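You operate a simulated robot arm through the tools that you are given. There is no shell and no other tool. Be economical: measure what you need, move in short steps, check, and stop when the job is done.

You run a simulated robot arm. Do the job below in one go: nothing can be reset, and whatever is moved stays where it is left.

## Task
Stop filling the pot and drain it with the black plug instead.
Fine: blue and black taps shut before the plugs are swapped, blue plug in the rack's middle hole; open the black tap wide and shut it once the pot is empty.

The check looks at the end state, three seconds after you hand in, the way a careful person would. Anything else that was tipped, shoved, dropped, spilled or broken makes it a failure.

## Robot
A 6-joint arm with a two-finger parallel gripper, fixed in place. Base frame: the origin is at the foot of the arm, x ahead of it, y to its left, z up; the work surface is at about z = 0.602. Readings come in m, degrees, newtons and seconds.
With the tool pointing down near the work surface it reaches from about 0.18 to 0.64 m from the base axis. Its first joint turns from -66.0 to 66.0 degrees. Payload 2.9 kg.
Tool frame: the origin (TCP) lies between the finger pads and is the grasp point; the fingertips stand 0.03 m ahead of it; z points along the fingers, y is the line along which they close. Largest opening 0.11 m; finger width 0.02, thickness 0.01; the body of the gripper, 0.048 by 0.112 m, starts 0.055 m behind the TCP.
Orientation is that of the tool frame in the base frame, as a unit quaternion [x, y, z, w]. With the fingers straight down and closing along the base's y, the tool's x points along the base's -x, its y along +y and its z along -z.

## Interface
- The arm moves only by the tool jog_arm. Its argument "rows" is one flat list of numbers, 7 for each row, row after row: the opening in per cent of the stroke, from 0 (shut) to 100 (fully open), then the shift along the tool's x, y, z in units of 150 mm (1.0 is 150 mm), then the turn, a rotation vector about the tool's x, y, z in units of 120 degrees (1.0 is 120 degrees). In form: [gripper, dx, dy, dz, rx, ry, rz, gripper, dx, dy, dz, rx, ry, rz, ...]. A call has 1 to 10 rows; each row is the pose to reach, as a shift and turn from the pose commanded when the call began, along the tool's axes at that moment. A call with a number of a shift or a turn outside -1 to 1 is refused whole. A row lasts 0.2 s, in which the tool goes at most 0.05 m and 8.6 degrees; a call with a longer step from one row to the next is refused whole, and so is a gripper value outside its range. A pose out of reach is approached as far as the arm can. The call stops where the force on the tool passes 90 N (or 10 N more than at its start, if that is more) or the arm is blocked; 0.2 s more then pass. Each finger travels about 0.108 m/s and halts on what it meets, pressing with about 29 N; the grip force reading is that of the motor and also rises with nothing between the fingers. The clock runs only during rows and for 0.2 s after the last one: add rows that repeat a pose to give the fingers time. It gives the time, the measured TCP pose, the force on the tool (base axes), the opening and the grip force at its end, in the units of the frame above (readings bear some noise), and new pictures: "pictures" is both (left out), scene, wrist or none.
- Cameras (640 x 400 px; columns grow to the right, rows downward): "scene" is fixed at [0.0836, 0.4376, 1.3904]; the picture's right is [-0.70, -0.71, 0.00], its down [-0.36, 0.36, -0.86] and it looks along [0.61, -0.60, -0.51] (base axes); focal length 296 px, centre (320, 200). "wrist" rides on the gripper at [0.072, 0.017, -0.103] in the tool frame; the picture's right is [-0.23, 0.97, 0.00], its down [-0.76, -0.18, -0.62] and it looks along [-0.61, -0.14, 0.78] (tool axes); focal length 222 px, centre (320, 200).
- point_at(camera, pixels): for up to 12 pixels [column, row] of the newest picture of that camera ("zoom" is the newest enlarged one), the place [x, y, z] in the base frame of the surface seen there, good to about 0.003 m. No time passes.
- enlarge(camera, box): a new picture of the part [left, top, right, bottom] of that camera's present view, enlarged. No time passes.
- close_job(): hands the job in; it is judged then, once.

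Work in short steps. Measure before you move; look again where a grasp or a placing could have gone wrong, and mend it. You have 80 turns and 200 pictures in all, those below and enlarged ones among them. Open the gripper and draw the arm clear of the work before you hand the job in, unless the task says otherwise; then end with one line.

The tools are called after "Call:" as name(argument=value, ...) on one line, values as JSON. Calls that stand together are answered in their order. jog_arm: Moves the arm, as the interface text tells. Its arguments: {"type":"object","properties":{"rows":{"type":"array","items":{"type":"number"}},"pictures":{"type":"string","enum":["both","scene","wrist","none"]}},"required":["rows"]} The other tools are called the same way: point_at (camera, pixels) gives the place of the surface under pixels of a picture; enlarge (camera, box) takes an enlarged picture of a part of a camera's view; close_job () hands the job in.

At the start:

```text
time: 0.0
eef_pos: [0.4364, 0.0987, 1.1623]
tool_rot: [0.0, 1.0, 0.0, 0.001]
force: [0.2, 0.3, 0.3]
width: 0.1101
grasp_force: 0.1
```

scene: 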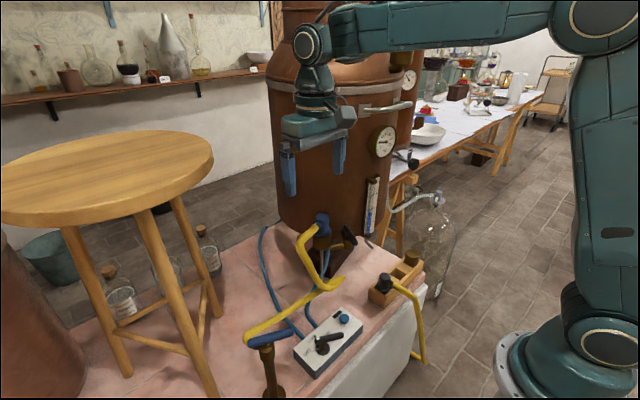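
wrist: 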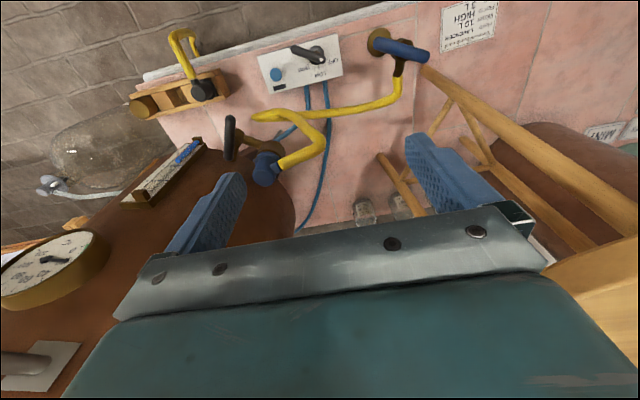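

I start by looking closely at the work area in both views (scene around 240-440, 200-400; wrist around 120-440, 20-220).

Call:
enlarge(camera="scene", box=[230, 200, 450, 400])

Call:
enlarge(camera="wrist", box=[120, 10, 460, 222])

Call:
enlarge(camera="scene", box=[340, 100, 460, 260])

```text
2.00 times, centred on (340, 300) of scene
```

zoom: 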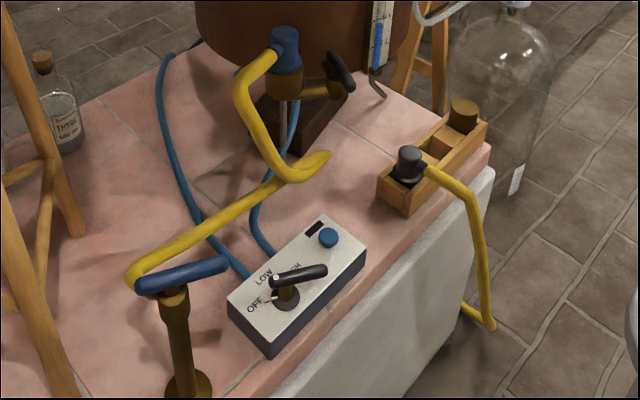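

```text
1.88 times, centred on (290, 116) of wrist
```

zoom: 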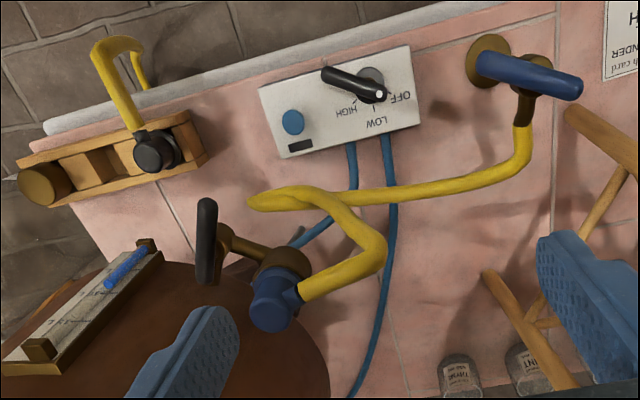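

```text
2.50 times, centred on (400, 180) of scene
```

zoom: 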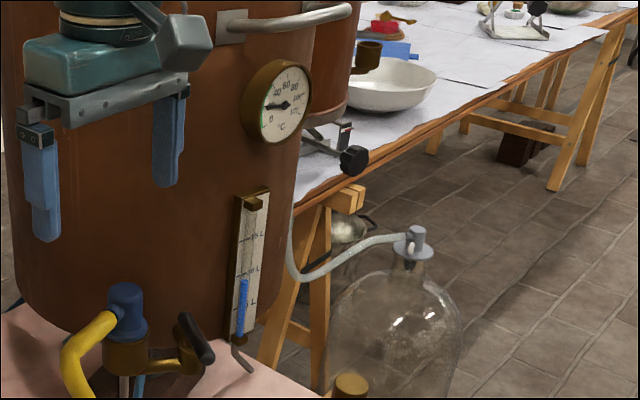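

There is a card at wrist (470,25) and the gauge and box; I read them before planning.

Call:
enlarge(camera="wrist", box=[430, 0, 510, 50])

Call:
enlarge(camera="wrist", box=[250, 25, 350, 95])

Call:
enlarge(camera="scene", box=[355, 120, 405, 250])

Call:
enlarge(camera="wrist", box=[210, 105, 310, 195])

Call:
enlarge(camera="scene", box=[300, 200, 440, 300])

```text
8.00 times, centred on (470, 25) of wrist
```

zoom: 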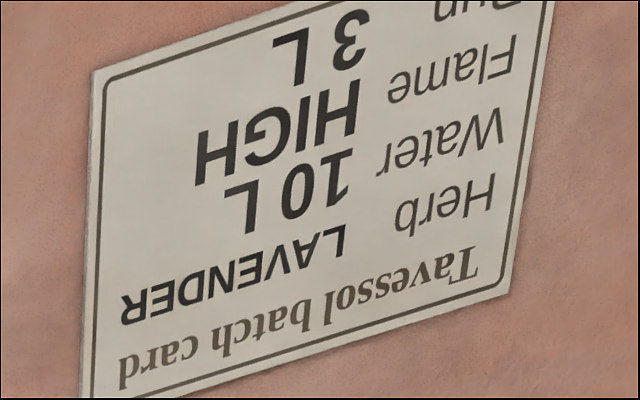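

```text
5.71 times, centred on (300, 60) of wrist
```

zoom: 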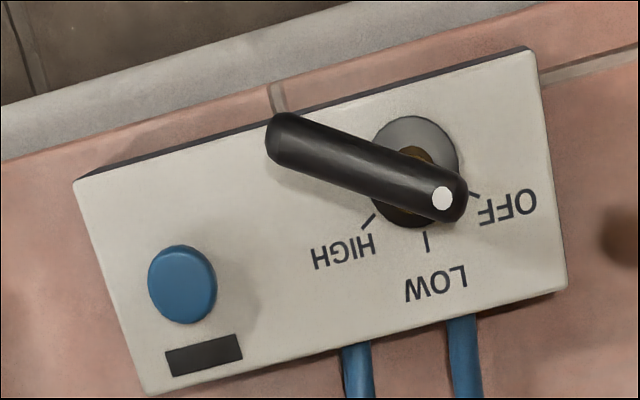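

```text
3.08 times, centred on (380, 185) of scene
```

zoom: 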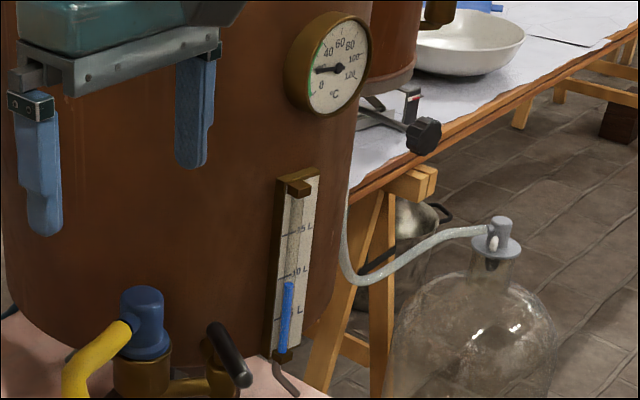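

```text
4.44 times, centred on (260, 150) of wrist
```

zoom: 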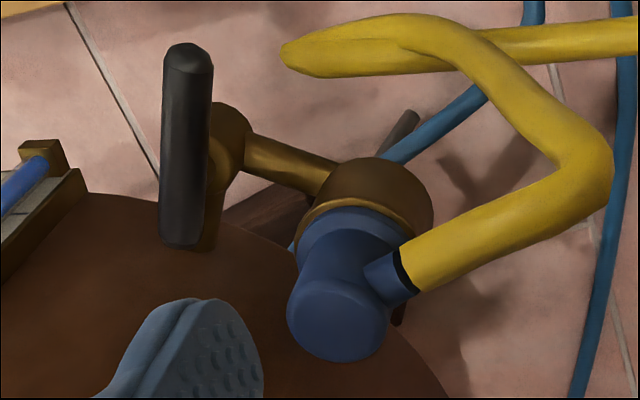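

```text
4.00 times, centred on (370, 250) of scene
```

zoom: 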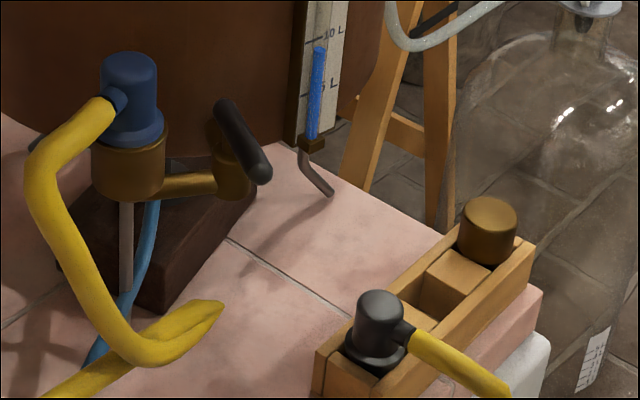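

The pot's gauge shows about 8 L, the burner knob is at or near OFF. I measure taps, plug, hoses and rack in the scene picture.

Call:
point_at(camera="scene", pixels=[[322, 216], [322, 228], [322, 242], [355, 230], [365, 242], [345, 246], [385, 275], [384, 284], [412, 257], [400, 265], [401, 285], [424, 358]])

Call:
point_at(camera="wrist", pixels=[[230, 118], [228, 155], [265, 165], [262, 178], [275, 140], [245, 140], [376, 43], [425, 55], [400, 68], [396, 90], [203, 90], [172, 97]])

Call:
enlarge(camera="scene", box=[230, 300, 390, 400])

Call:
enlarge(camera="wrist", box=[350, 15, 446, 75])

Call:
enlarge(camera="wrist", box=[120, 30, 248, 130])

```text
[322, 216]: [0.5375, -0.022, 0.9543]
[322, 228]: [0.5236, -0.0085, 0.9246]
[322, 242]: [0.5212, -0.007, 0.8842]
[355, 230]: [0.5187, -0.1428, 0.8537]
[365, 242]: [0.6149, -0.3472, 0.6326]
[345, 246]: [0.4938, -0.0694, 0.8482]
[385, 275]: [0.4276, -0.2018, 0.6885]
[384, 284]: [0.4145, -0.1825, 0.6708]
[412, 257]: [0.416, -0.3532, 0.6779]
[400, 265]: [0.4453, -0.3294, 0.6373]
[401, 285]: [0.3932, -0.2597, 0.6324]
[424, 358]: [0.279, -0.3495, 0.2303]
```

```text
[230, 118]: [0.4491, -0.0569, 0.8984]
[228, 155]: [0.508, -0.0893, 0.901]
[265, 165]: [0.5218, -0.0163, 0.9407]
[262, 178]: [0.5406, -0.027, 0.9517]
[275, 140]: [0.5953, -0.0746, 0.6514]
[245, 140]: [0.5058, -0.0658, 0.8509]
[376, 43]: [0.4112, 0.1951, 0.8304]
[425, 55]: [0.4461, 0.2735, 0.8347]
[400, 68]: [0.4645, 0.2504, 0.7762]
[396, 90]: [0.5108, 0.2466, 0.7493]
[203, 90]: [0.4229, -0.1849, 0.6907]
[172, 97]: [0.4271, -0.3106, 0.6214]
```

```text
4.00 times, centred on (310, 350) of scene
```

zoom: 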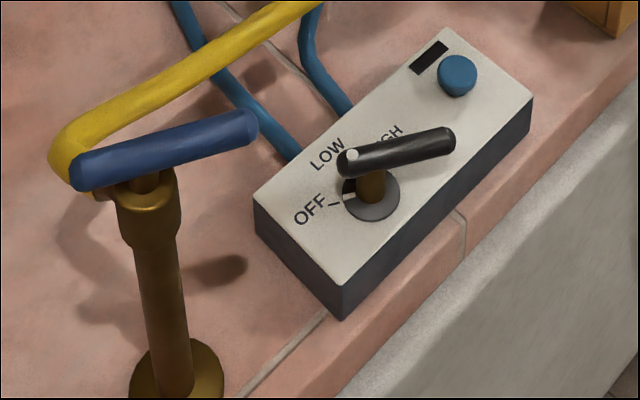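

```text
6.67 times, centred on (398, 45) of wrist
```

zoom: 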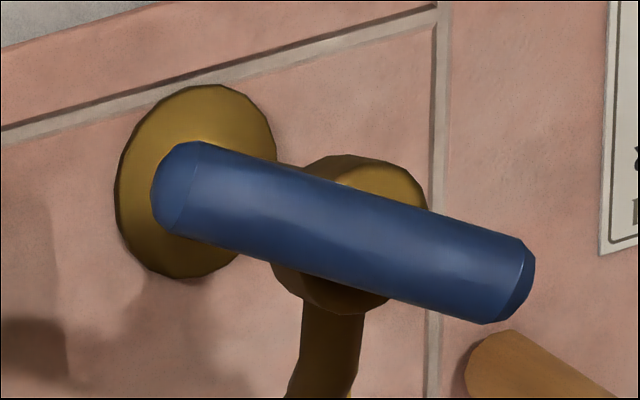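

```text
4.00 times, centred on (184, 80) of wrist
```

zoom: 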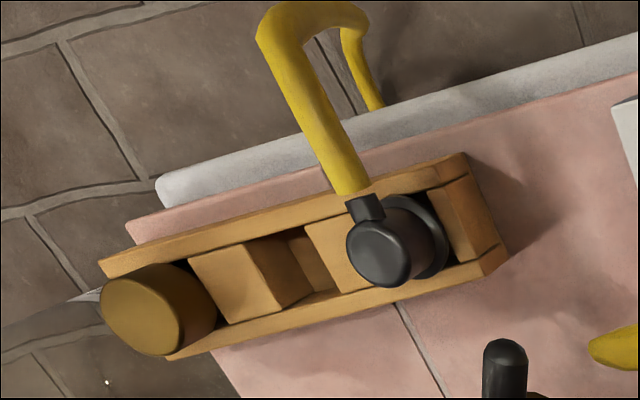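

I look closer at the black tap from both cameras to work out its handle direction.

Call:
enlarge(camera="wrist", box=[210, 100, 290, 160])

Call:
enlarge(camera="scene", box=[305, 210, 385, 290])

Call:
point_at(camera="wrist", pixels=[[231, 125], [230, 135], [229, 145], [251, 134], [257, 138], [268, 142], [388, 44], [405, 50], [415, 53], [400, 72], [400, 80], [398, 86]])

Call:
point_at(camera="scene", pixels=[[345, 230], [350, 236], [355, 241], [357, 240], [357, 247], [340, 246], [330, 242], [255, 342], [270, 339], [288, 334], [262, 355], [266, 350]])

```text
6.67 times, centred on (250, 130) of wrist
```

zoom: 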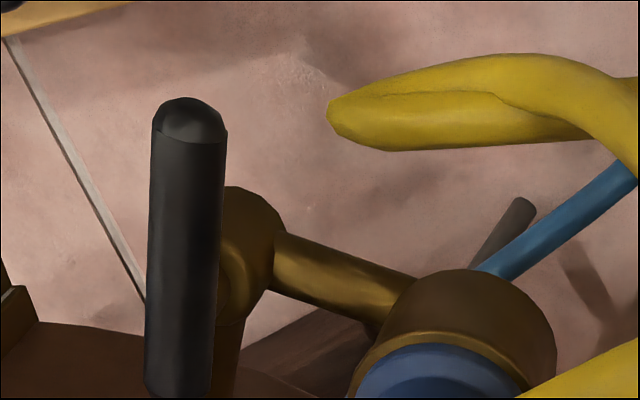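

```text
5.00 times, centred on (345, 250) of scene
```

zoom: 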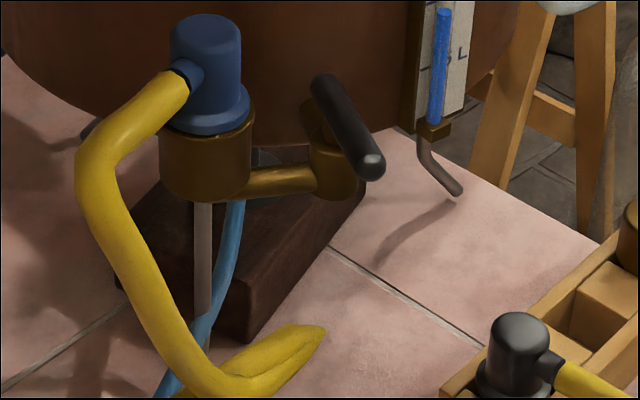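

```text
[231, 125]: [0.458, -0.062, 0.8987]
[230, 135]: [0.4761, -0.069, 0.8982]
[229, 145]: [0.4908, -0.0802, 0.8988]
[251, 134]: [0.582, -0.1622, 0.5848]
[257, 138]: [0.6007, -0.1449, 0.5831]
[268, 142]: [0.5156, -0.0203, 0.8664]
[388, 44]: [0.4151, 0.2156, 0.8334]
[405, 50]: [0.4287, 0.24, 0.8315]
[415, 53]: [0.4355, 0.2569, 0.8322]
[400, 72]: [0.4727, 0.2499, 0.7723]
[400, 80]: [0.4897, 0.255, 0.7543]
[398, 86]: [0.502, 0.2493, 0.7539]
```

```text
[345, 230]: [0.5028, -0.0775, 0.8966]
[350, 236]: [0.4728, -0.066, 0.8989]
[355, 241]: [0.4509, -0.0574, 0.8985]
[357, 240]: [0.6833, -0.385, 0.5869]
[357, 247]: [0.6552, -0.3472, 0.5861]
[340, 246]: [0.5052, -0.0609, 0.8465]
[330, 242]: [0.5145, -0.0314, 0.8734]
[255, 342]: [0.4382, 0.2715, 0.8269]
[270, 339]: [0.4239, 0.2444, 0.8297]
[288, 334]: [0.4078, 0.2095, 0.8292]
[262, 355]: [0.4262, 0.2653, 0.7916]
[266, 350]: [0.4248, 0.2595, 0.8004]
```

Both handles are flat bars on vertical spindles: blue from about (0.408,0.20) to (0.446,0.275) at z 0.83, black from (0.447,-0.056) to (0.51,-0.089) at z 0.90. I measure the obstacles (stool, pot) and socket details.

Call:
point_at(camera="scene", pixels=[[5, 210], [212, 150], [120, 135], [130, 218], [180, 330], [290, 150], [340, 200], [384, 140], [385, 110], [374, 230], [370, 185], [427, 205]])

Call:
point_at(camera="wrist", pixels=[[270, 175], [283, 166], [295, 160], [318, 145], [315, 125], [270, 117], [258, 115], [340, 110], [380, 104], [600, 300], [500, 120], [180, 170]])

Call:
point_at(camera="scene", pixels=[[315, 230], [330, 230], [312, 240], [330, 245], [322, 250], [302, 240], [297, 250], [310, 280], [325, 292], [340, 284], [316, 216], [329, 216]])

Call:
point_at(camera="scene", pixels=[[377, 280], [393, 281], [384, 291], [395, 284], [405, 290], [372, 292], [381, 307], [380, 299], [418, 250], [425, 262], [412, 275], [400, 275]])

```text
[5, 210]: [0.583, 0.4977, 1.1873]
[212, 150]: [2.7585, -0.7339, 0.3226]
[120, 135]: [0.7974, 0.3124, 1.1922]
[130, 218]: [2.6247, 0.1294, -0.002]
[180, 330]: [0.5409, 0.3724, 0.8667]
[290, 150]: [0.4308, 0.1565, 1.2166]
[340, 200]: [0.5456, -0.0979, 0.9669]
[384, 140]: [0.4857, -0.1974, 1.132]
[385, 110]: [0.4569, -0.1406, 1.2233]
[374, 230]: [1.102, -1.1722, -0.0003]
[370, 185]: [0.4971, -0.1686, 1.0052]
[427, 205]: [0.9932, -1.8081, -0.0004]
```

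```text
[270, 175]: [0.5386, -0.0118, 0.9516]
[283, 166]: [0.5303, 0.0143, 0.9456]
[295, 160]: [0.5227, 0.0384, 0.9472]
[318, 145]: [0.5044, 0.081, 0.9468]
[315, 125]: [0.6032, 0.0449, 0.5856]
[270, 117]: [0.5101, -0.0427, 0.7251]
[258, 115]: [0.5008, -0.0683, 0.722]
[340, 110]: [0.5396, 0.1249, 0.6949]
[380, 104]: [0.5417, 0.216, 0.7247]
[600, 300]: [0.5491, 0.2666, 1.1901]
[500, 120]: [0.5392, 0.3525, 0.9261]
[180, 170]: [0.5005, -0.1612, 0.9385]
```

```text
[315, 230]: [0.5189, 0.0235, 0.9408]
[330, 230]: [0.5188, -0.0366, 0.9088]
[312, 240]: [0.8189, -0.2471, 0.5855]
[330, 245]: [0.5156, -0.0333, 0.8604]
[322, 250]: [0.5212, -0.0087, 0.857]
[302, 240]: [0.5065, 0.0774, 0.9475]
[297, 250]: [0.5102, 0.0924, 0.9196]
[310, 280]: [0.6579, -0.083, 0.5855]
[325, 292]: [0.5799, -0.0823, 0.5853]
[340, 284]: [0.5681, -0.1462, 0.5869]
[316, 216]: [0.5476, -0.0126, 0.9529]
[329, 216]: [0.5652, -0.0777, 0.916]
```

```text
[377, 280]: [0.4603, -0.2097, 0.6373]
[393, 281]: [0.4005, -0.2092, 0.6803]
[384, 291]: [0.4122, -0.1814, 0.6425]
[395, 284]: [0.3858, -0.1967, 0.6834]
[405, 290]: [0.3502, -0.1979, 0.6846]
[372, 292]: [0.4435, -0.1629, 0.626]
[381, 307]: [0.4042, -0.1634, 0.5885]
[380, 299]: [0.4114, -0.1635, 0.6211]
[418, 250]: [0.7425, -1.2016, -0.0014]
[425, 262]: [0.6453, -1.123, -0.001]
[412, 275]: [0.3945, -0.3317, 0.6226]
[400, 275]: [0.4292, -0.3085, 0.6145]
```

The spindle of the blue tap seems off-centre under its bar, near (0.44,0.25). I move above the blue tap with the fingers set across the bar, staying clear of the stool (edge near (0.55,0.27), top z 1.19).

Call:
jog_arm(rows=[60, 0, 0.11, 0.12, 0, 0, -0.06875, 60, 0, 0.22, 0.25, 0, 0, -0.1375, 60, 0, 0.33, 0.37, 0, 0, -0.20625, 60, 0, 0.44, 0.5, 0, 0, -0.275, 60, 0, 0.55, 0.62, 0, 0, -0.34375, 60, 0, 0.66, 0.75, 0, 0, -0.4125, 60, 0.02, 0.77, 0.87, 0, 0, -0.48125, 60, 0.04, 0.91, 1.0, 0, 0, -0.55])

```text
time: 1.8
eef_pos: [0.4291, 0.2334, 1.0128]
tool_rot: [-0.545, 0.838, 0.0, 0.0]
force: [-0.5, 0.8, 0.1]
width: 0.0661
grasp_force: 0.0
```

scene: 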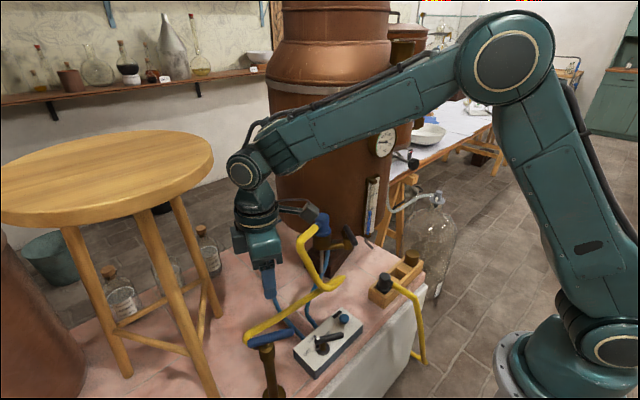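
wrist: 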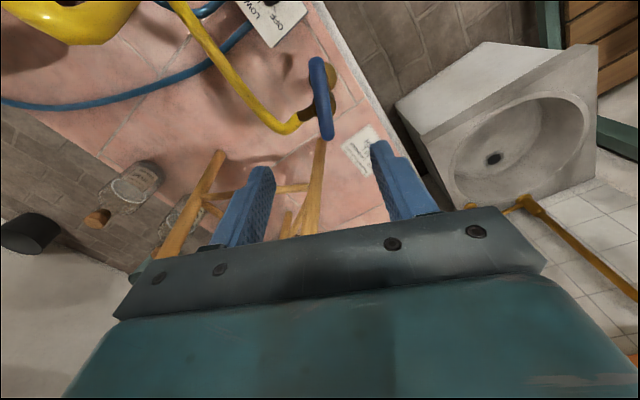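

The fingers now straddle the bar's line (bar at wrist (322,100)); I check the gauge and tap close up.

Call:
enlarge(camera="wrist", box=[270, 40, 370, 150])

Call:
enlarge(camera="scene", box=[355, 170, 395, 250])

Call:
point_at(camera="wrist", pixels=[[317, 62], [319, 80], [322, 100], [325, 120], [328, 135], [334, 95], [330, 72], [300, 120], [285, 130], [260, 112]])

Call:
point_at(camera="scene", pixels=[[310, 200], [322, 205], [335, 215], [322, 190], [290, 200], [350, 215], [340, 180], [372, 205], [369, 225], [376, 182], [382, 145]])

```text
3.64 times, centred on (320, 95) of wrist
```

zoom: 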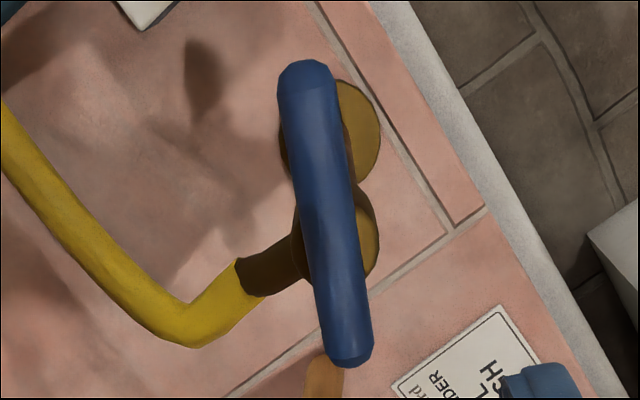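

```text
5.00 times, centred on (375, 210) of scene
```

zoom: 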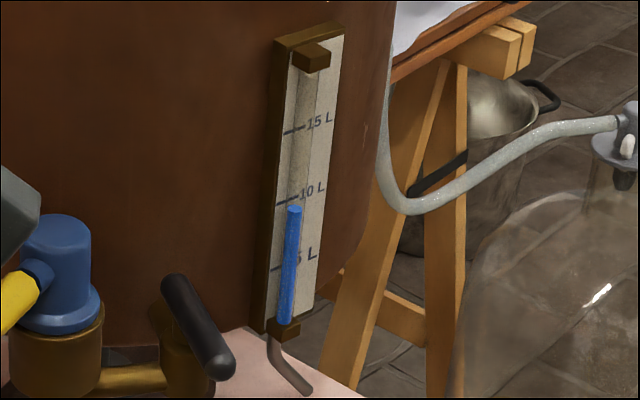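

```text
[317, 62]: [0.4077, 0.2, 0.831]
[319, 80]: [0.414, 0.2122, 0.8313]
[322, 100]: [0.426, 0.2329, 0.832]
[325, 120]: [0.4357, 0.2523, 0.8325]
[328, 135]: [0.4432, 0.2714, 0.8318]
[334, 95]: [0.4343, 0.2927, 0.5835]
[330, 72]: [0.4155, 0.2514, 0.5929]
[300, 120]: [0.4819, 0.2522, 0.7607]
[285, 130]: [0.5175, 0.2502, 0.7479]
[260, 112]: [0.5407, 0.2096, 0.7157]
```

```text
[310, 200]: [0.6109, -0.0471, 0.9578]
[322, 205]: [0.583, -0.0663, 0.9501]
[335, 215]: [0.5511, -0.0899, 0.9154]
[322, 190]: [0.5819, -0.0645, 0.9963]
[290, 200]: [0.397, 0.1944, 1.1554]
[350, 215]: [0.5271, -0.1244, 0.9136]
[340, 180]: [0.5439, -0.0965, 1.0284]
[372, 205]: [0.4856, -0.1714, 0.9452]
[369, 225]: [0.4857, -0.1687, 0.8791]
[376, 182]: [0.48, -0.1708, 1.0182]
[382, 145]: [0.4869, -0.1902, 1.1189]
```

The level has risen from about 9 to 9.7 L in 1.8 s, so blue is open and filling. The spindle is near (0.434,0.248); I descend over it.

Call:
jog_arm(rows=[60, -0.05, 0, 0.3, 0, 0, 0, 60, -0.1, 0.01, 0.6, 0, 0, 0, 60, -0.102, 0.01, 0.9, 0, 0, 0, 50, -0.102, 0.01, 1.0, 0, 0, 0], pictures="wrist")

```text
time: 2.8
eef_pos: [0.4351, 0.2485, 0.8605]
tool_rot: [-0.544, 0.839, -0.001, 0.0]
force: [0.5, -0.3, 0.6]
width: 0.0552
grasp_force: 0.0
```

wrist: 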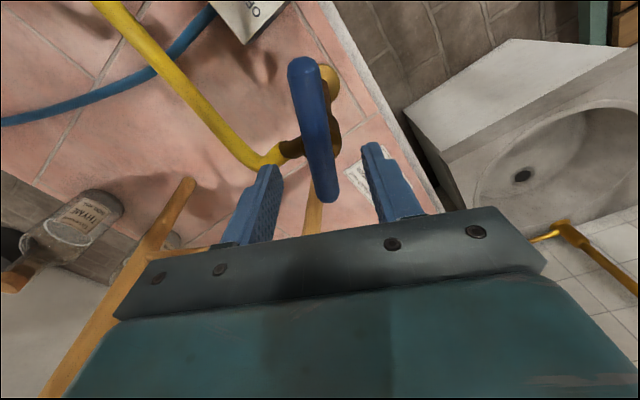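

TCP projects to row ~163 on the bar, right over the brass body (row 140). I lower 18 mm and close on the bar.

Call:
jog_arm(rows=[50, 0, 0, 0.12, 0, 0, 0, 0, 0, 0, 0.12, 0, 0, 0, 0, 0, 0, 0.12, 0, 0, 0, 0, 0, 0, 0.12, 0, 0, 0], pictures="none")

Call:
enlarge(camera="scene", box=[355, 170, 395, 250])

```text
time: 3.8
eef_pos: [0.4353, 0.2502, 0.8435]
tool_rot: [-0.545, 0.838, 0.0, 0.0]
force: [-3.8, 2.9, -2.8]
width: 0.0186
grasp_force: 44.9
```

```text
5.00 times, centred on (375, 210) of scene
```

zoom: 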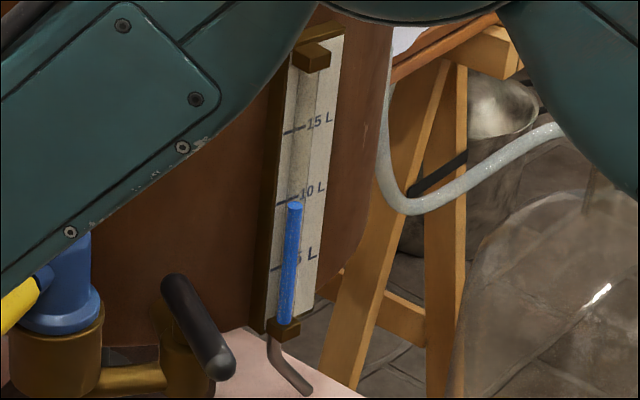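

Gripped (18.6 mm). I test the direction clockwise by about 17 degrees, watching for a stop.

Call:
jog_arm(rows=[0, 0, 0, 0, 0, 0, 0.07, 0, 0, 0, 0, 0, 0, 0.14, 0, 0, 0, 0, 0, 0, 0.14, 0, 0, 0, 0, 0, 0, 0.14, 0, 0, 0, 0, 0, 0, 0.14], pictures="wrist")

Call:
enlarge(camera="scene", box=[355, 170, 395, 250])

```text
time: 5.0
eef_pos: [0.4351, 0.2496, 0.8431]
tool_rot: [-0.416, 0.909, 0.0, -0.001]
force: [-7.6, 6.2, -8.7]
width: 0.0186
grasp_force: 45.1
```

wrist: 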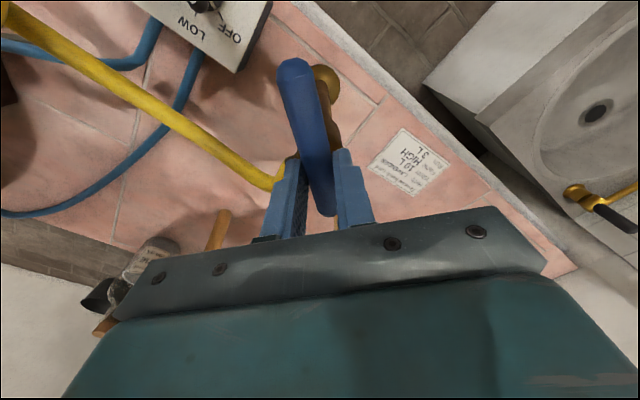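

```text
5.00 times, centred on (375, 210) of scene
```

zoom: 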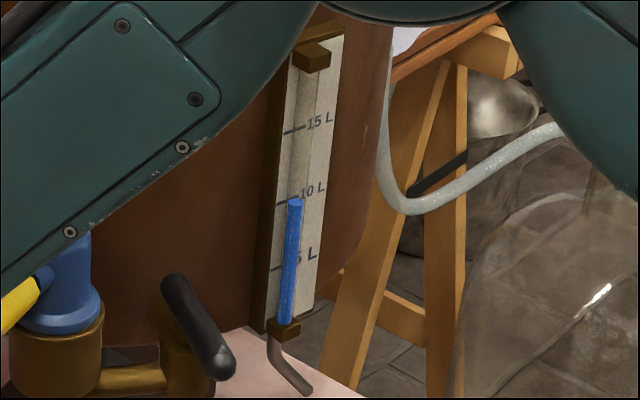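

I measure the bar's new direction to see whether it followed.

Call:
point_at(camera="wrist", pixels=[[295, 70], [300, 90], [308, 120], [315, 150], [321, 180], [325, 205]])

```text
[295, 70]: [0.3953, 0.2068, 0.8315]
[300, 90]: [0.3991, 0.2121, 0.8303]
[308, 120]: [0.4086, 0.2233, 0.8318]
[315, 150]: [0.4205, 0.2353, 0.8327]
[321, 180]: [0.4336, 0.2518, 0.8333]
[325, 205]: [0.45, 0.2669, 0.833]
```

The bar followed (64° to 48°) and the level rises faster, so clockwise opens. I turn counter-clockwise about 42° to set it crosswise to the spout.

Call:
jog_arm(rows=[0, 0, 0, 0, 0, 0, -0.07, 0, 0, 0, 0, 0, 0, -0.14, 0, 0, 0, 0, 0, 0, -0.21, 0, 0, 0, 0, 0, 0, -0.28, 0, 0, 0, 0, 0, 0, -0.35, 0, 0, 0, 0, 0, 0, -0.35], pictures="wrist")

Call:
enlarge(camera="scene", box=[355, 170, 395, 250])

```text
time: 6.4
eef_pos: [0.4348, 0.2495, 0.8433]
tool_rot: [0.715, -0.699, 0.0, 0.0]
force: [-3.5, 8.4, -15.2]
width: 0.0187
grasp_force: 45.0
```

wrist: 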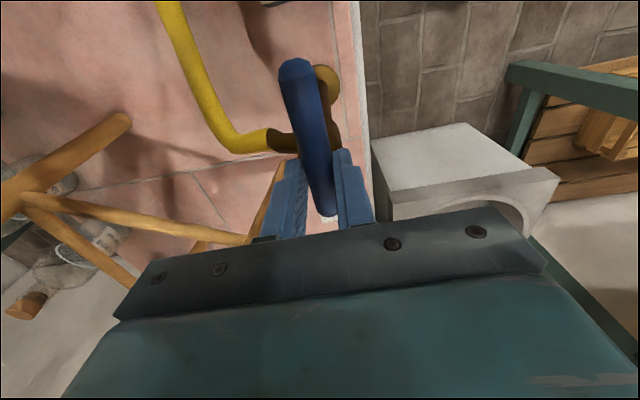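

```text
5.00 times, centred on (375, 210) of scene
```

zoom: 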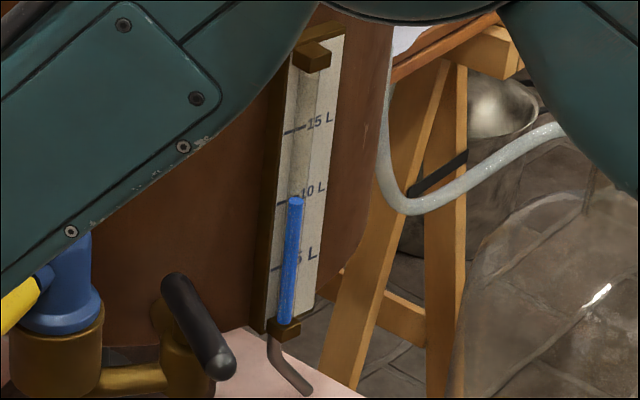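

The rise has almost stopped (bar about 90°). I press a bit further, 12°, to find the closed stop.

Call:
jog_arm(rows=[0, 0, 0, 0, 0, 0, -0.05, 0, 0, 0, 0, 0, 0, -0.1, 0, 0, 0, 0, 0, 0, -0.1, 0, 0, 0, 0, 0, 0, -0.1, 0, 0, 0, 0, 0, 0, -0.1], pictures="wrist")

Call:
enlarge(camera="scene", box=[365, 190, 385, 230])

Call:
point_at(camera="wrist", pixels=[[295, 70], [300, 90], [308, 120], [315, 150], [321, 180], [325, 205]])

```text
time: 7.6
eef_pos: [0.4346, 0.2482, 0.844]
tool_rot: [0.783, -0.622, 0.001, 0.002]
force: [-7.6, -5.7, -0.5]
width: 0.0232
grasp_force: 44.8
```

wrist: 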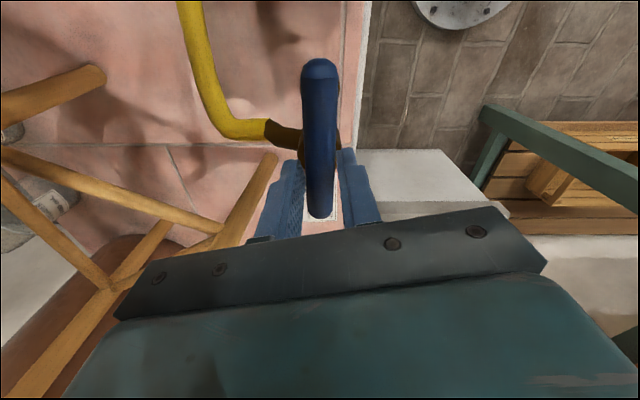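

```text
10.00 times, centred on (375, 210) of scene
```

zoom: 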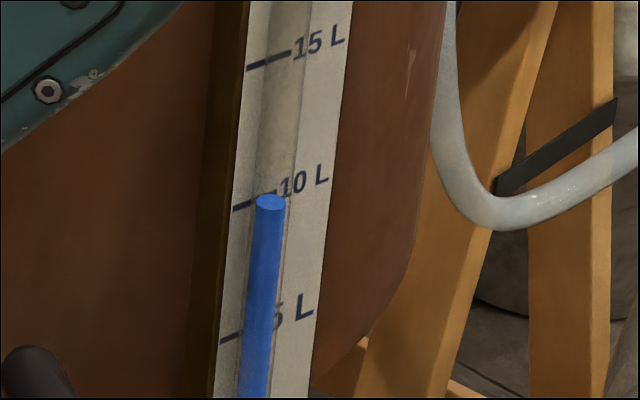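

```text
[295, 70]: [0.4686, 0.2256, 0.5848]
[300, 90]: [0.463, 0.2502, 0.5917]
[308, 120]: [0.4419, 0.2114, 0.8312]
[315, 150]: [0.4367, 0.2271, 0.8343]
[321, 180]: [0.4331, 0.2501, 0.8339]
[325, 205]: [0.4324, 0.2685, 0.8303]
```

The bar met a stop (gripper slipped slightly, width 23 mm) and the level holds at just over 10 L: blue is shut. I release and rise.

Call:
jog_arm(rows=[40, 0, 0, 0, 0, 0, 0, 50, 0, 0, 0, 0, 0, 0, 50, 0, 0, -0.3, 0, 0, 0, 50, 0, 0, -0.6, 0, 0, 0, 50, 0, 0, -0.9, 0, 0, 0, 50, 0, 0, -1.0, 0, 0, 0], pictures="wrist")

Call:
enlarge(camera="scene", box=[365, 190, 385, 230])

```text
time: 9.0
eef_pos: [0.4358, 0.2485, 0.9954]
tool_rot: [0.784, -0.621, 0.0, -0.001]
force: [0.2, 0.3, -0.2]
width: 0.055
grasp_force: 0.0
```

wrist: 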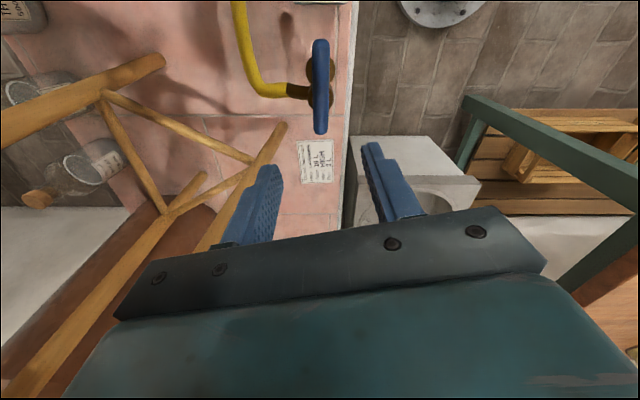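

```text
10.00 times, centred on (375, 210) of scene
```

zoom: 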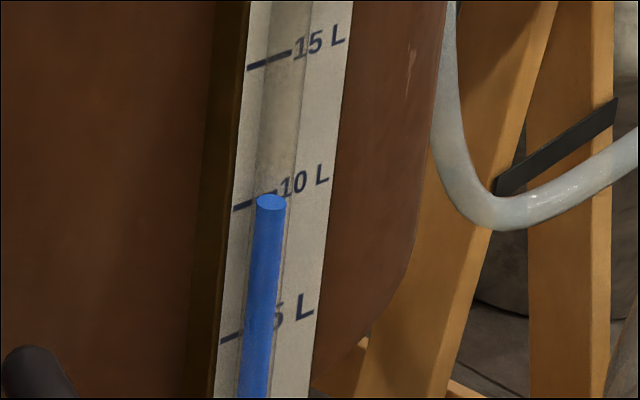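

Level is steady, so blue is confirmed shut. I fly toward the black tap at a safe height, turning the tool back.

Call:
jog_arm(rows=[50, 0.05, 0.02, -0.2, 0, 0, 0.07, 50, 0.15, 0.05, -0.4, 0, 0, 0.14, 50, 0.27, 0.09, -0.56, 0, 0, 0.21, 50, 0.4, 0.13, -0.56, 0, 0, 0.28, 50, 0.52, 0.17, -0.56, 0, 0, 0.35, 50, 0.64, 0.21, -0.56, 0, 0, 0.42, 50, 0.76, 0.25, -0.56, 0, 0, 0.49, 50, 0.88, 0.3, -0.56, 0, 0, 0.56, 50, 1.0, 0.34, -0.56, 0, 0, 0.63], pictures="wrist")

```text
time: 11.0
eef_pos: [0.4205, 0.0915, 1.0782]
tool_rot: [-0.238, 0.971, 0.001, -0.001]
force: [0.1, 0.8, 0.0]
width: 0.055
grasp_force: 0.1
```

wrist: 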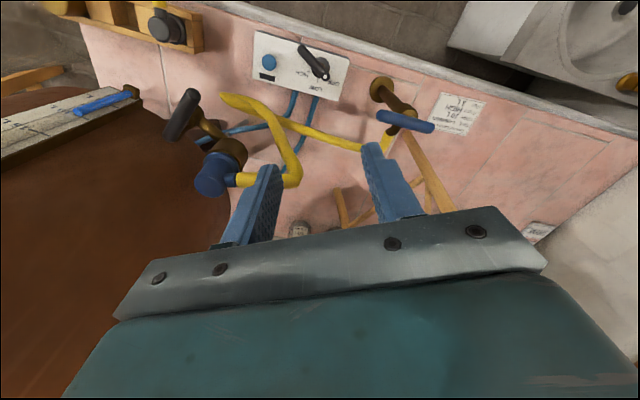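

Now I continue over the black tap, turning about 55° more so the fingers lie across its bar.

Call:
jog_arm(rows=[50, 0.02, -0.14, 0, 0, 0, 0.066, 50, 0.04, -0.28, 0, 0, 0, 0.132, 50, 0.06, -0.42, 0, 0, 0, 0.198, 50, 0.08, -0.56, 0, 0, 0, 0.264, 50, 0.1, -0.7, 0, 0, 0, 0.33, 50, 0.12, -0.85, 0, 0, 0, 0.396, 50, 0.138, -1.0, 0, 0, 0, 0.4625], pictures="wrist")

Call:
enlarge(camera="wrist", box=[220, 20, 420, 180])

Call:
point_at(camera="wrist", pixels=[[320, 60], [320, 80], [320, 100], [320, 120]])

```text
time: 12.6
eef_pos: [0.47, -0.0516, 1.0792]
tool_rot: [0.242, 0.97, -0.001, 0.0]
force: [0.3, 0.3, -0.6]
width: 0.0553
grasp_force: 0.0
```

wrist: 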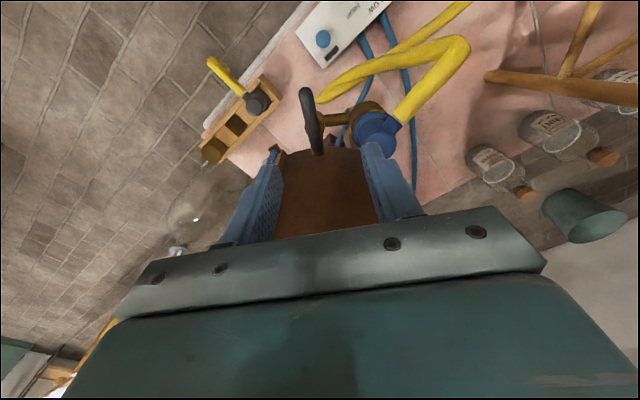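

```text
2.50 times, centred on (320, 100) of wrist
```

zoom: 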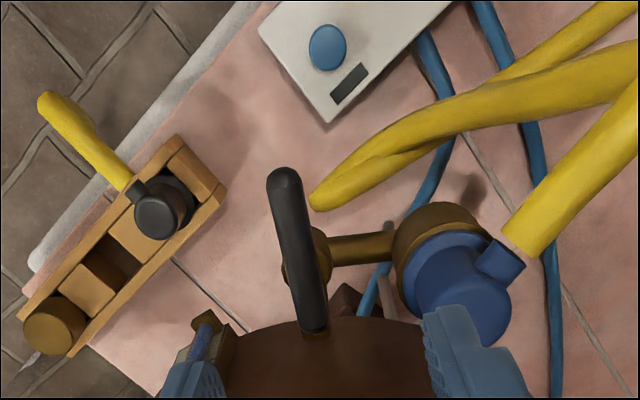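

```text
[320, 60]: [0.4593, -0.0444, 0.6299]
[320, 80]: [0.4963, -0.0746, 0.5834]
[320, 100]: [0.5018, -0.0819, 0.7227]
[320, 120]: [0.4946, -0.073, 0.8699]
```

I measure the bar and pipe directions precisely from this zoom (bar (285,175)-(312,325), pipe (330,250)-(390,245)).

Call:
point_at(camera="zoom", pixels=[[286, 185], [292, 220], [298, 255], [304, 290], [311, 320], [323, 260], [345, 249], [365, 247], [385, 243], [450, 215], [455, 275], [490, 320]])

Call:
enlarge(camera="wrist", box=[290, 70, 370, 140])

```text
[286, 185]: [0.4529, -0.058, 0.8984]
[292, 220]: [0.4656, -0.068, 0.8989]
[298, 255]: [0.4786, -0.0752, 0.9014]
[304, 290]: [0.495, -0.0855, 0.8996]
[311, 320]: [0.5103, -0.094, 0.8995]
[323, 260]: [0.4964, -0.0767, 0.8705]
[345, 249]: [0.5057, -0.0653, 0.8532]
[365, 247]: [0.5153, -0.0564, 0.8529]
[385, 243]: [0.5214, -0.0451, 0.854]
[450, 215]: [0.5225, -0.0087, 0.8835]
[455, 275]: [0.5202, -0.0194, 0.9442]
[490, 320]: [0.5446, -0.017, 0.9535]
```

```text
5.71 times, centred on (330, 105) of wrist
```

zoom: 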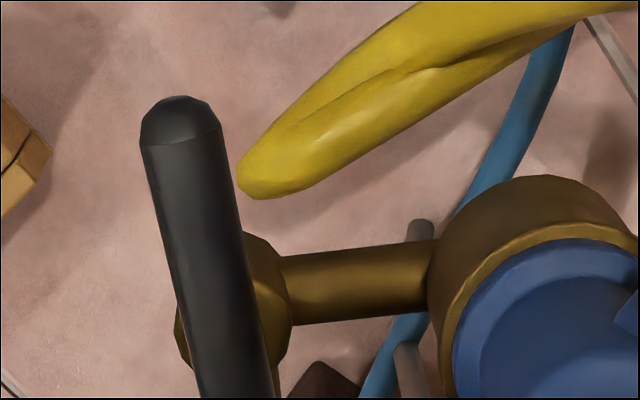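

The bar lies at -32° and the pipe at about 54°, so it is nearly crosswise; I'll feel for the stop. I come down just above its spindle (0.491,-0.082).

Call:
jog_arm(rows=[40, -0.1, -0.05, 0.1, 0, 0, 0.016, 40, -0.219, -0.113, 0.3, 0, 0, 0.033, 40, -0.219, -0.113, 0.6, 0, 0, 0.033, 40, -0.219, -0.113, 0.9, 0, 0, 0.033, 40, -0.219, -0.113, 0.93, 0, 0, 0.033])

```text
time: 13.8
eef_pos: [0.4927, -0.0829, 0.9386]
tool_rot: [0.275, 0.962, 0.0, 0.0]
force: [-0.1, -0.6, 0.8]
width: 0.0442
grasp_force: 0.1
```

scene: 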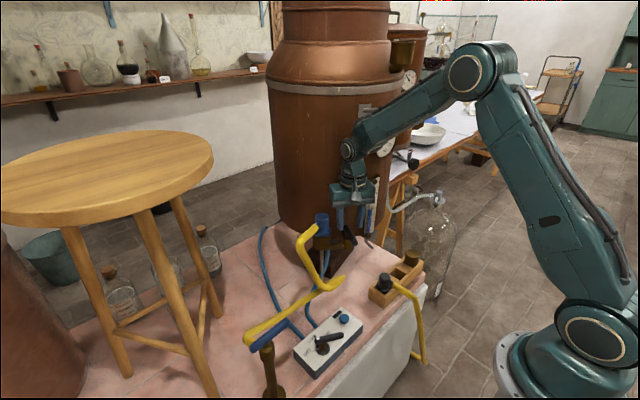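
wrist: 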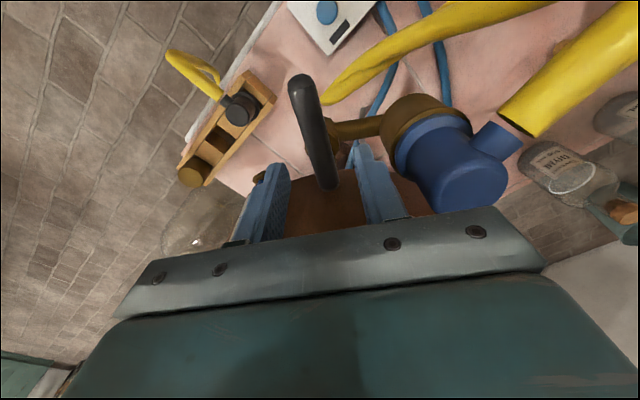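

The bar lies under the fingers (column 322, row 158). I lower 26 mm and close on it.

Call:
jog_arm(rows=[40, 0.02, 0, 0.17, 0, 0, 0, 0, 0.02, 0, 0.17, 0, 0, 0, 0, 0.02, 0, 0.17, 0, 0, 0, 0, 0.02, 0, 0.17, 0, 0, 0], pictures="wrist")

```text
time: 14.8
eef_pos: [0.4897, -0.0811, 0.9133]
tool_rot: [0.274, 0.962, 0.0, 0.0]
force: [-4.2, -3.1, 2.8]
width: 0.0176
grasp_force: 44.9
```

wrist: 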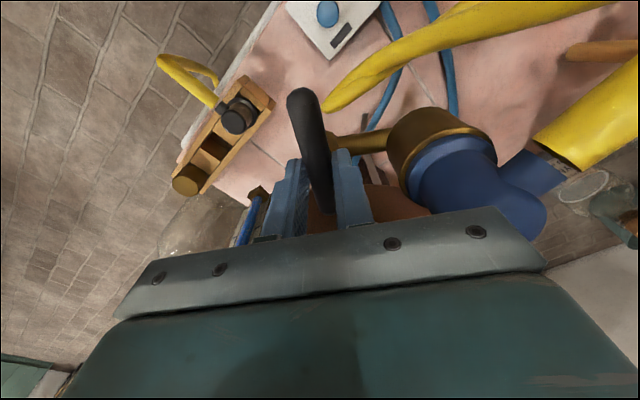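

Gripped. I test a clockwise turn of 10° to feel for the shut stop.

Call:
jog_arm(rows=[0, 0, 0, 0, 0, 0, 0.042, 0, 0, 0, 0, 0, 0, 0.084, 0, 0, 0, 0, 0, 0, 0.084, 0, 0, 0, 0, 0, 0, 0.084], pictures="wrist")

Call:
enlarge(camera="scene", box=[340, 190, 400, 260])

```text
time: 15.8
eef_pos: [0.4889, -0.0813, 0.9136]
tool_rot: [0.358, 0.934, 0.0, 0.0]
force: [1.0, -8.0, -2.5]
width: 0.0197
grasp_force: 44.8
```

wrist: 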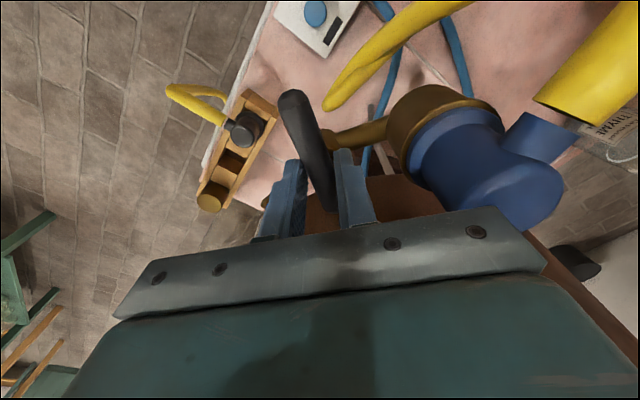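

```text
5.71 times, centred on (370, 225) of scene
```

zoom: 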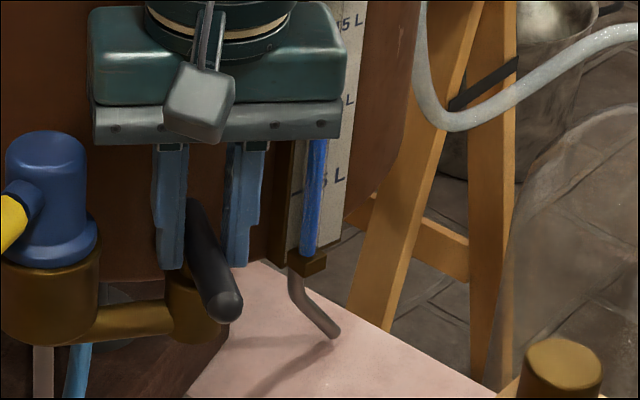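

The bar met a stop here (it slipped, width 19.7 mm). Since the pot filled in this position and blue also opens clockwise, this stop should be black fully open, with its bar in line with the pot's branch. I release, lift, and look at the pipework from beside before closing it counter-clockwise by pushing its long end, as turning the gripper there would hit the pot.

Call:
jog_arm(rows=[30, 0, 0, 0, 0, 0, 0, 30, 0, 0, -0.2, 0, 0, 0, 30, 0, 0, -0.4, 0, 0, 0, 0, 0.15, 0.09, -0.4, 0, 0, 0, 0, 0.302, 0.186, -0.4, 0, 0, 0, 0, 0.302, 0.186, -0.4, 0, 0, 0], pictures="both")

Call:
enlarge(camera="wrist", box=[220, 50, 400, 200])

Call:
enlarge(camera="scene", box=[310, 190, 400, 260])

```text
time: 17.2
eef_pos: [0.474, -0.0277, 0.9731]
tool_rot: [0.358, 0.934, 0.0, 0.0]
force: [0.0, -0.1, -1.1]
width: 0.0
grasp_force: 28.8
```

scene: 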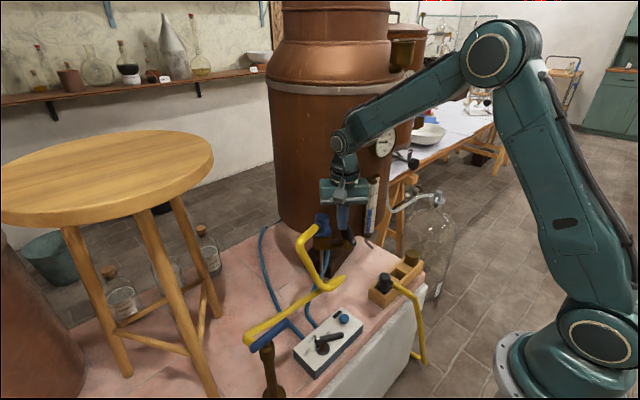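
wrist: 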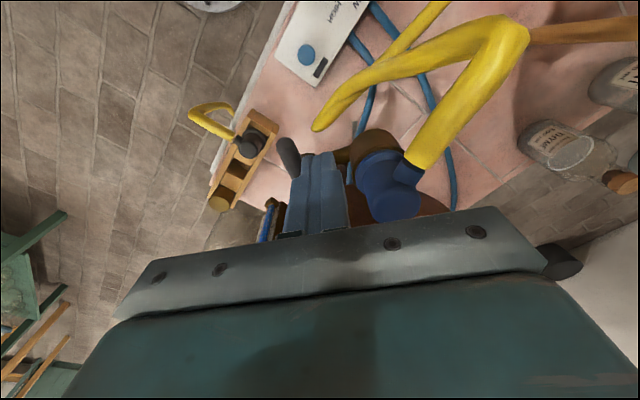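

```text
2.67 times, centred on (310, 125) of wrist
```

zoom: 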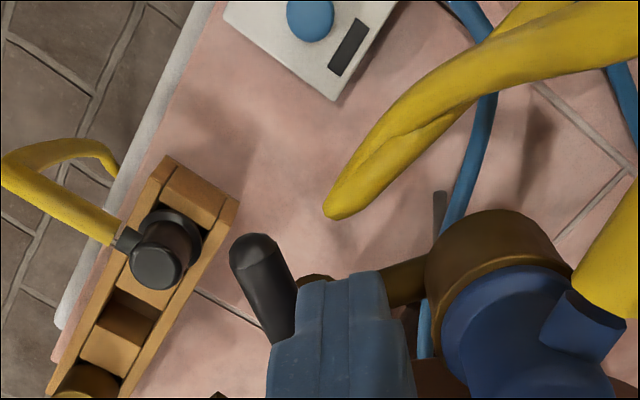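

```text
5.71 times, centred on (355, 225) of scene
```

zoom: 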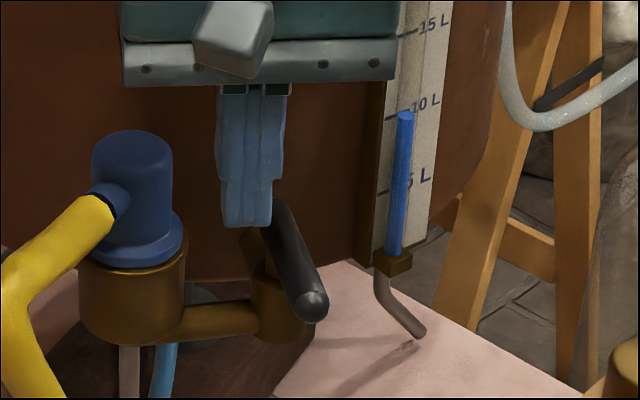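

The body's branch runs back to the pot in line with the bar, agreeing with "open now". I lower the closed fingers beside the bar and push its long end counter-clockwise along an arc, about halfway first.

Call:
jog_arm(rows=[0, 0, 0, 0.2, 0, 0, 0, 0, 0, 0, 0.37, 0, 0, 0, 0, -0.015, -0.09, 0.37, 0, 0, 0, 0, 0.002, -0.183, 0.37, 0, 0, 0, 0, -0.006, -0.266, 0.37, 0, 0, 0, 0, -0.036, -0.345, 0.37, 0, 0, 0], pictures="both")

```text
time: 18.6
eef_pos: [0.4444, -0.0715, 0.9166]
tool_rot: [0.358, 0.934, -0.001, 0.0]
force: [0.0, 1.6, -0.6]
width: 0.0002
grasp_force: 29.3
```

scene: 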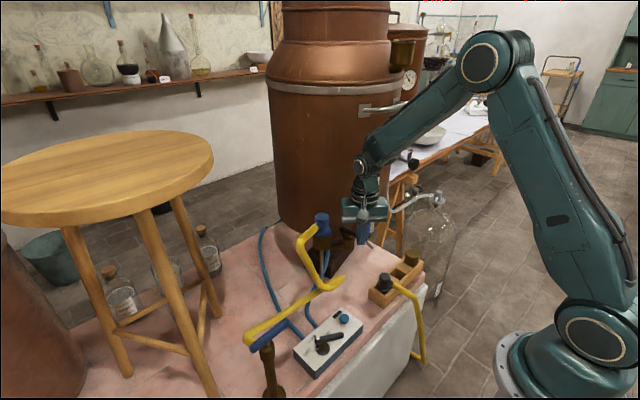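
wrist: 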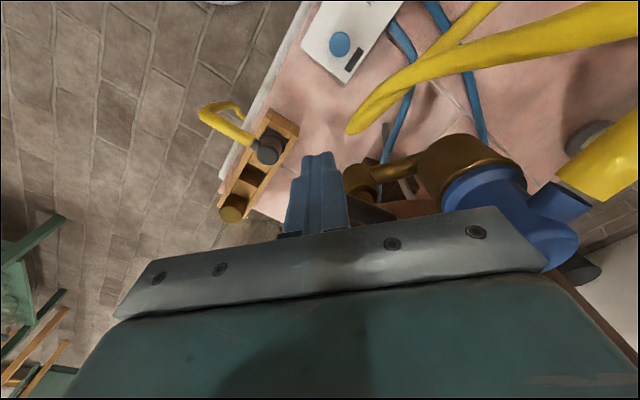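

The bar is swinging round behind the fingers with little force. I push the rest of the arc to its stop.

Call:
jog_arm(rows=[0, -0.048, -0.067, 0, 0, 0, 0, 0, -0.113, -0.12, 0, 0, 0, 0, 0, -0.189, -0.154, 0, 0, 0, 0, 0, -0.243, -0.165, 0, 0, 0, 0], pictures="both")

Call:
enlarge(camera="scene", box=[310, 190, 400, 260])

```text
time: 19.6
eef_pos: [0.4549, -0.1142, 0.9181]
tool_rot: [0.358, 0.934, 0.0, 0.0]
force: [-3.2, 4.5, 1.4]
width: 0.0
grasp_force: 29.1
```

scene: 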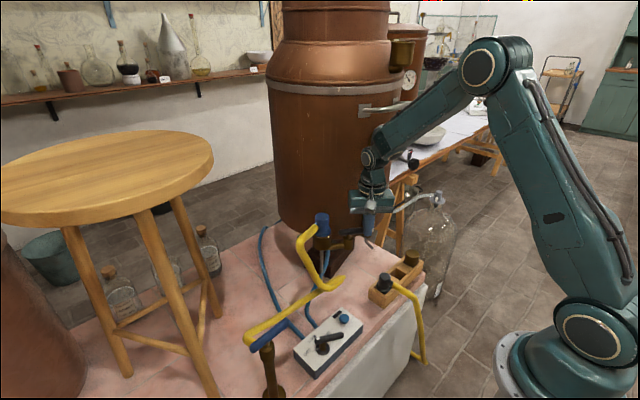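
wrist: 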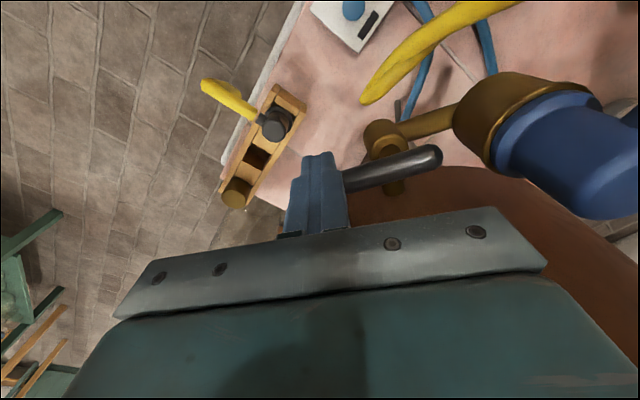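

```text
5.71 times, centred on (355, 225) of scene
```

zoom: 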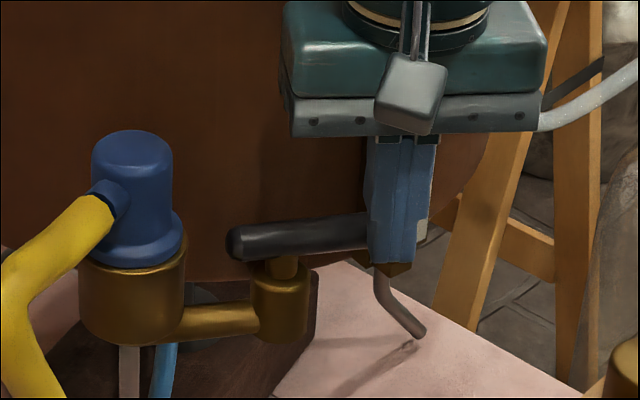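

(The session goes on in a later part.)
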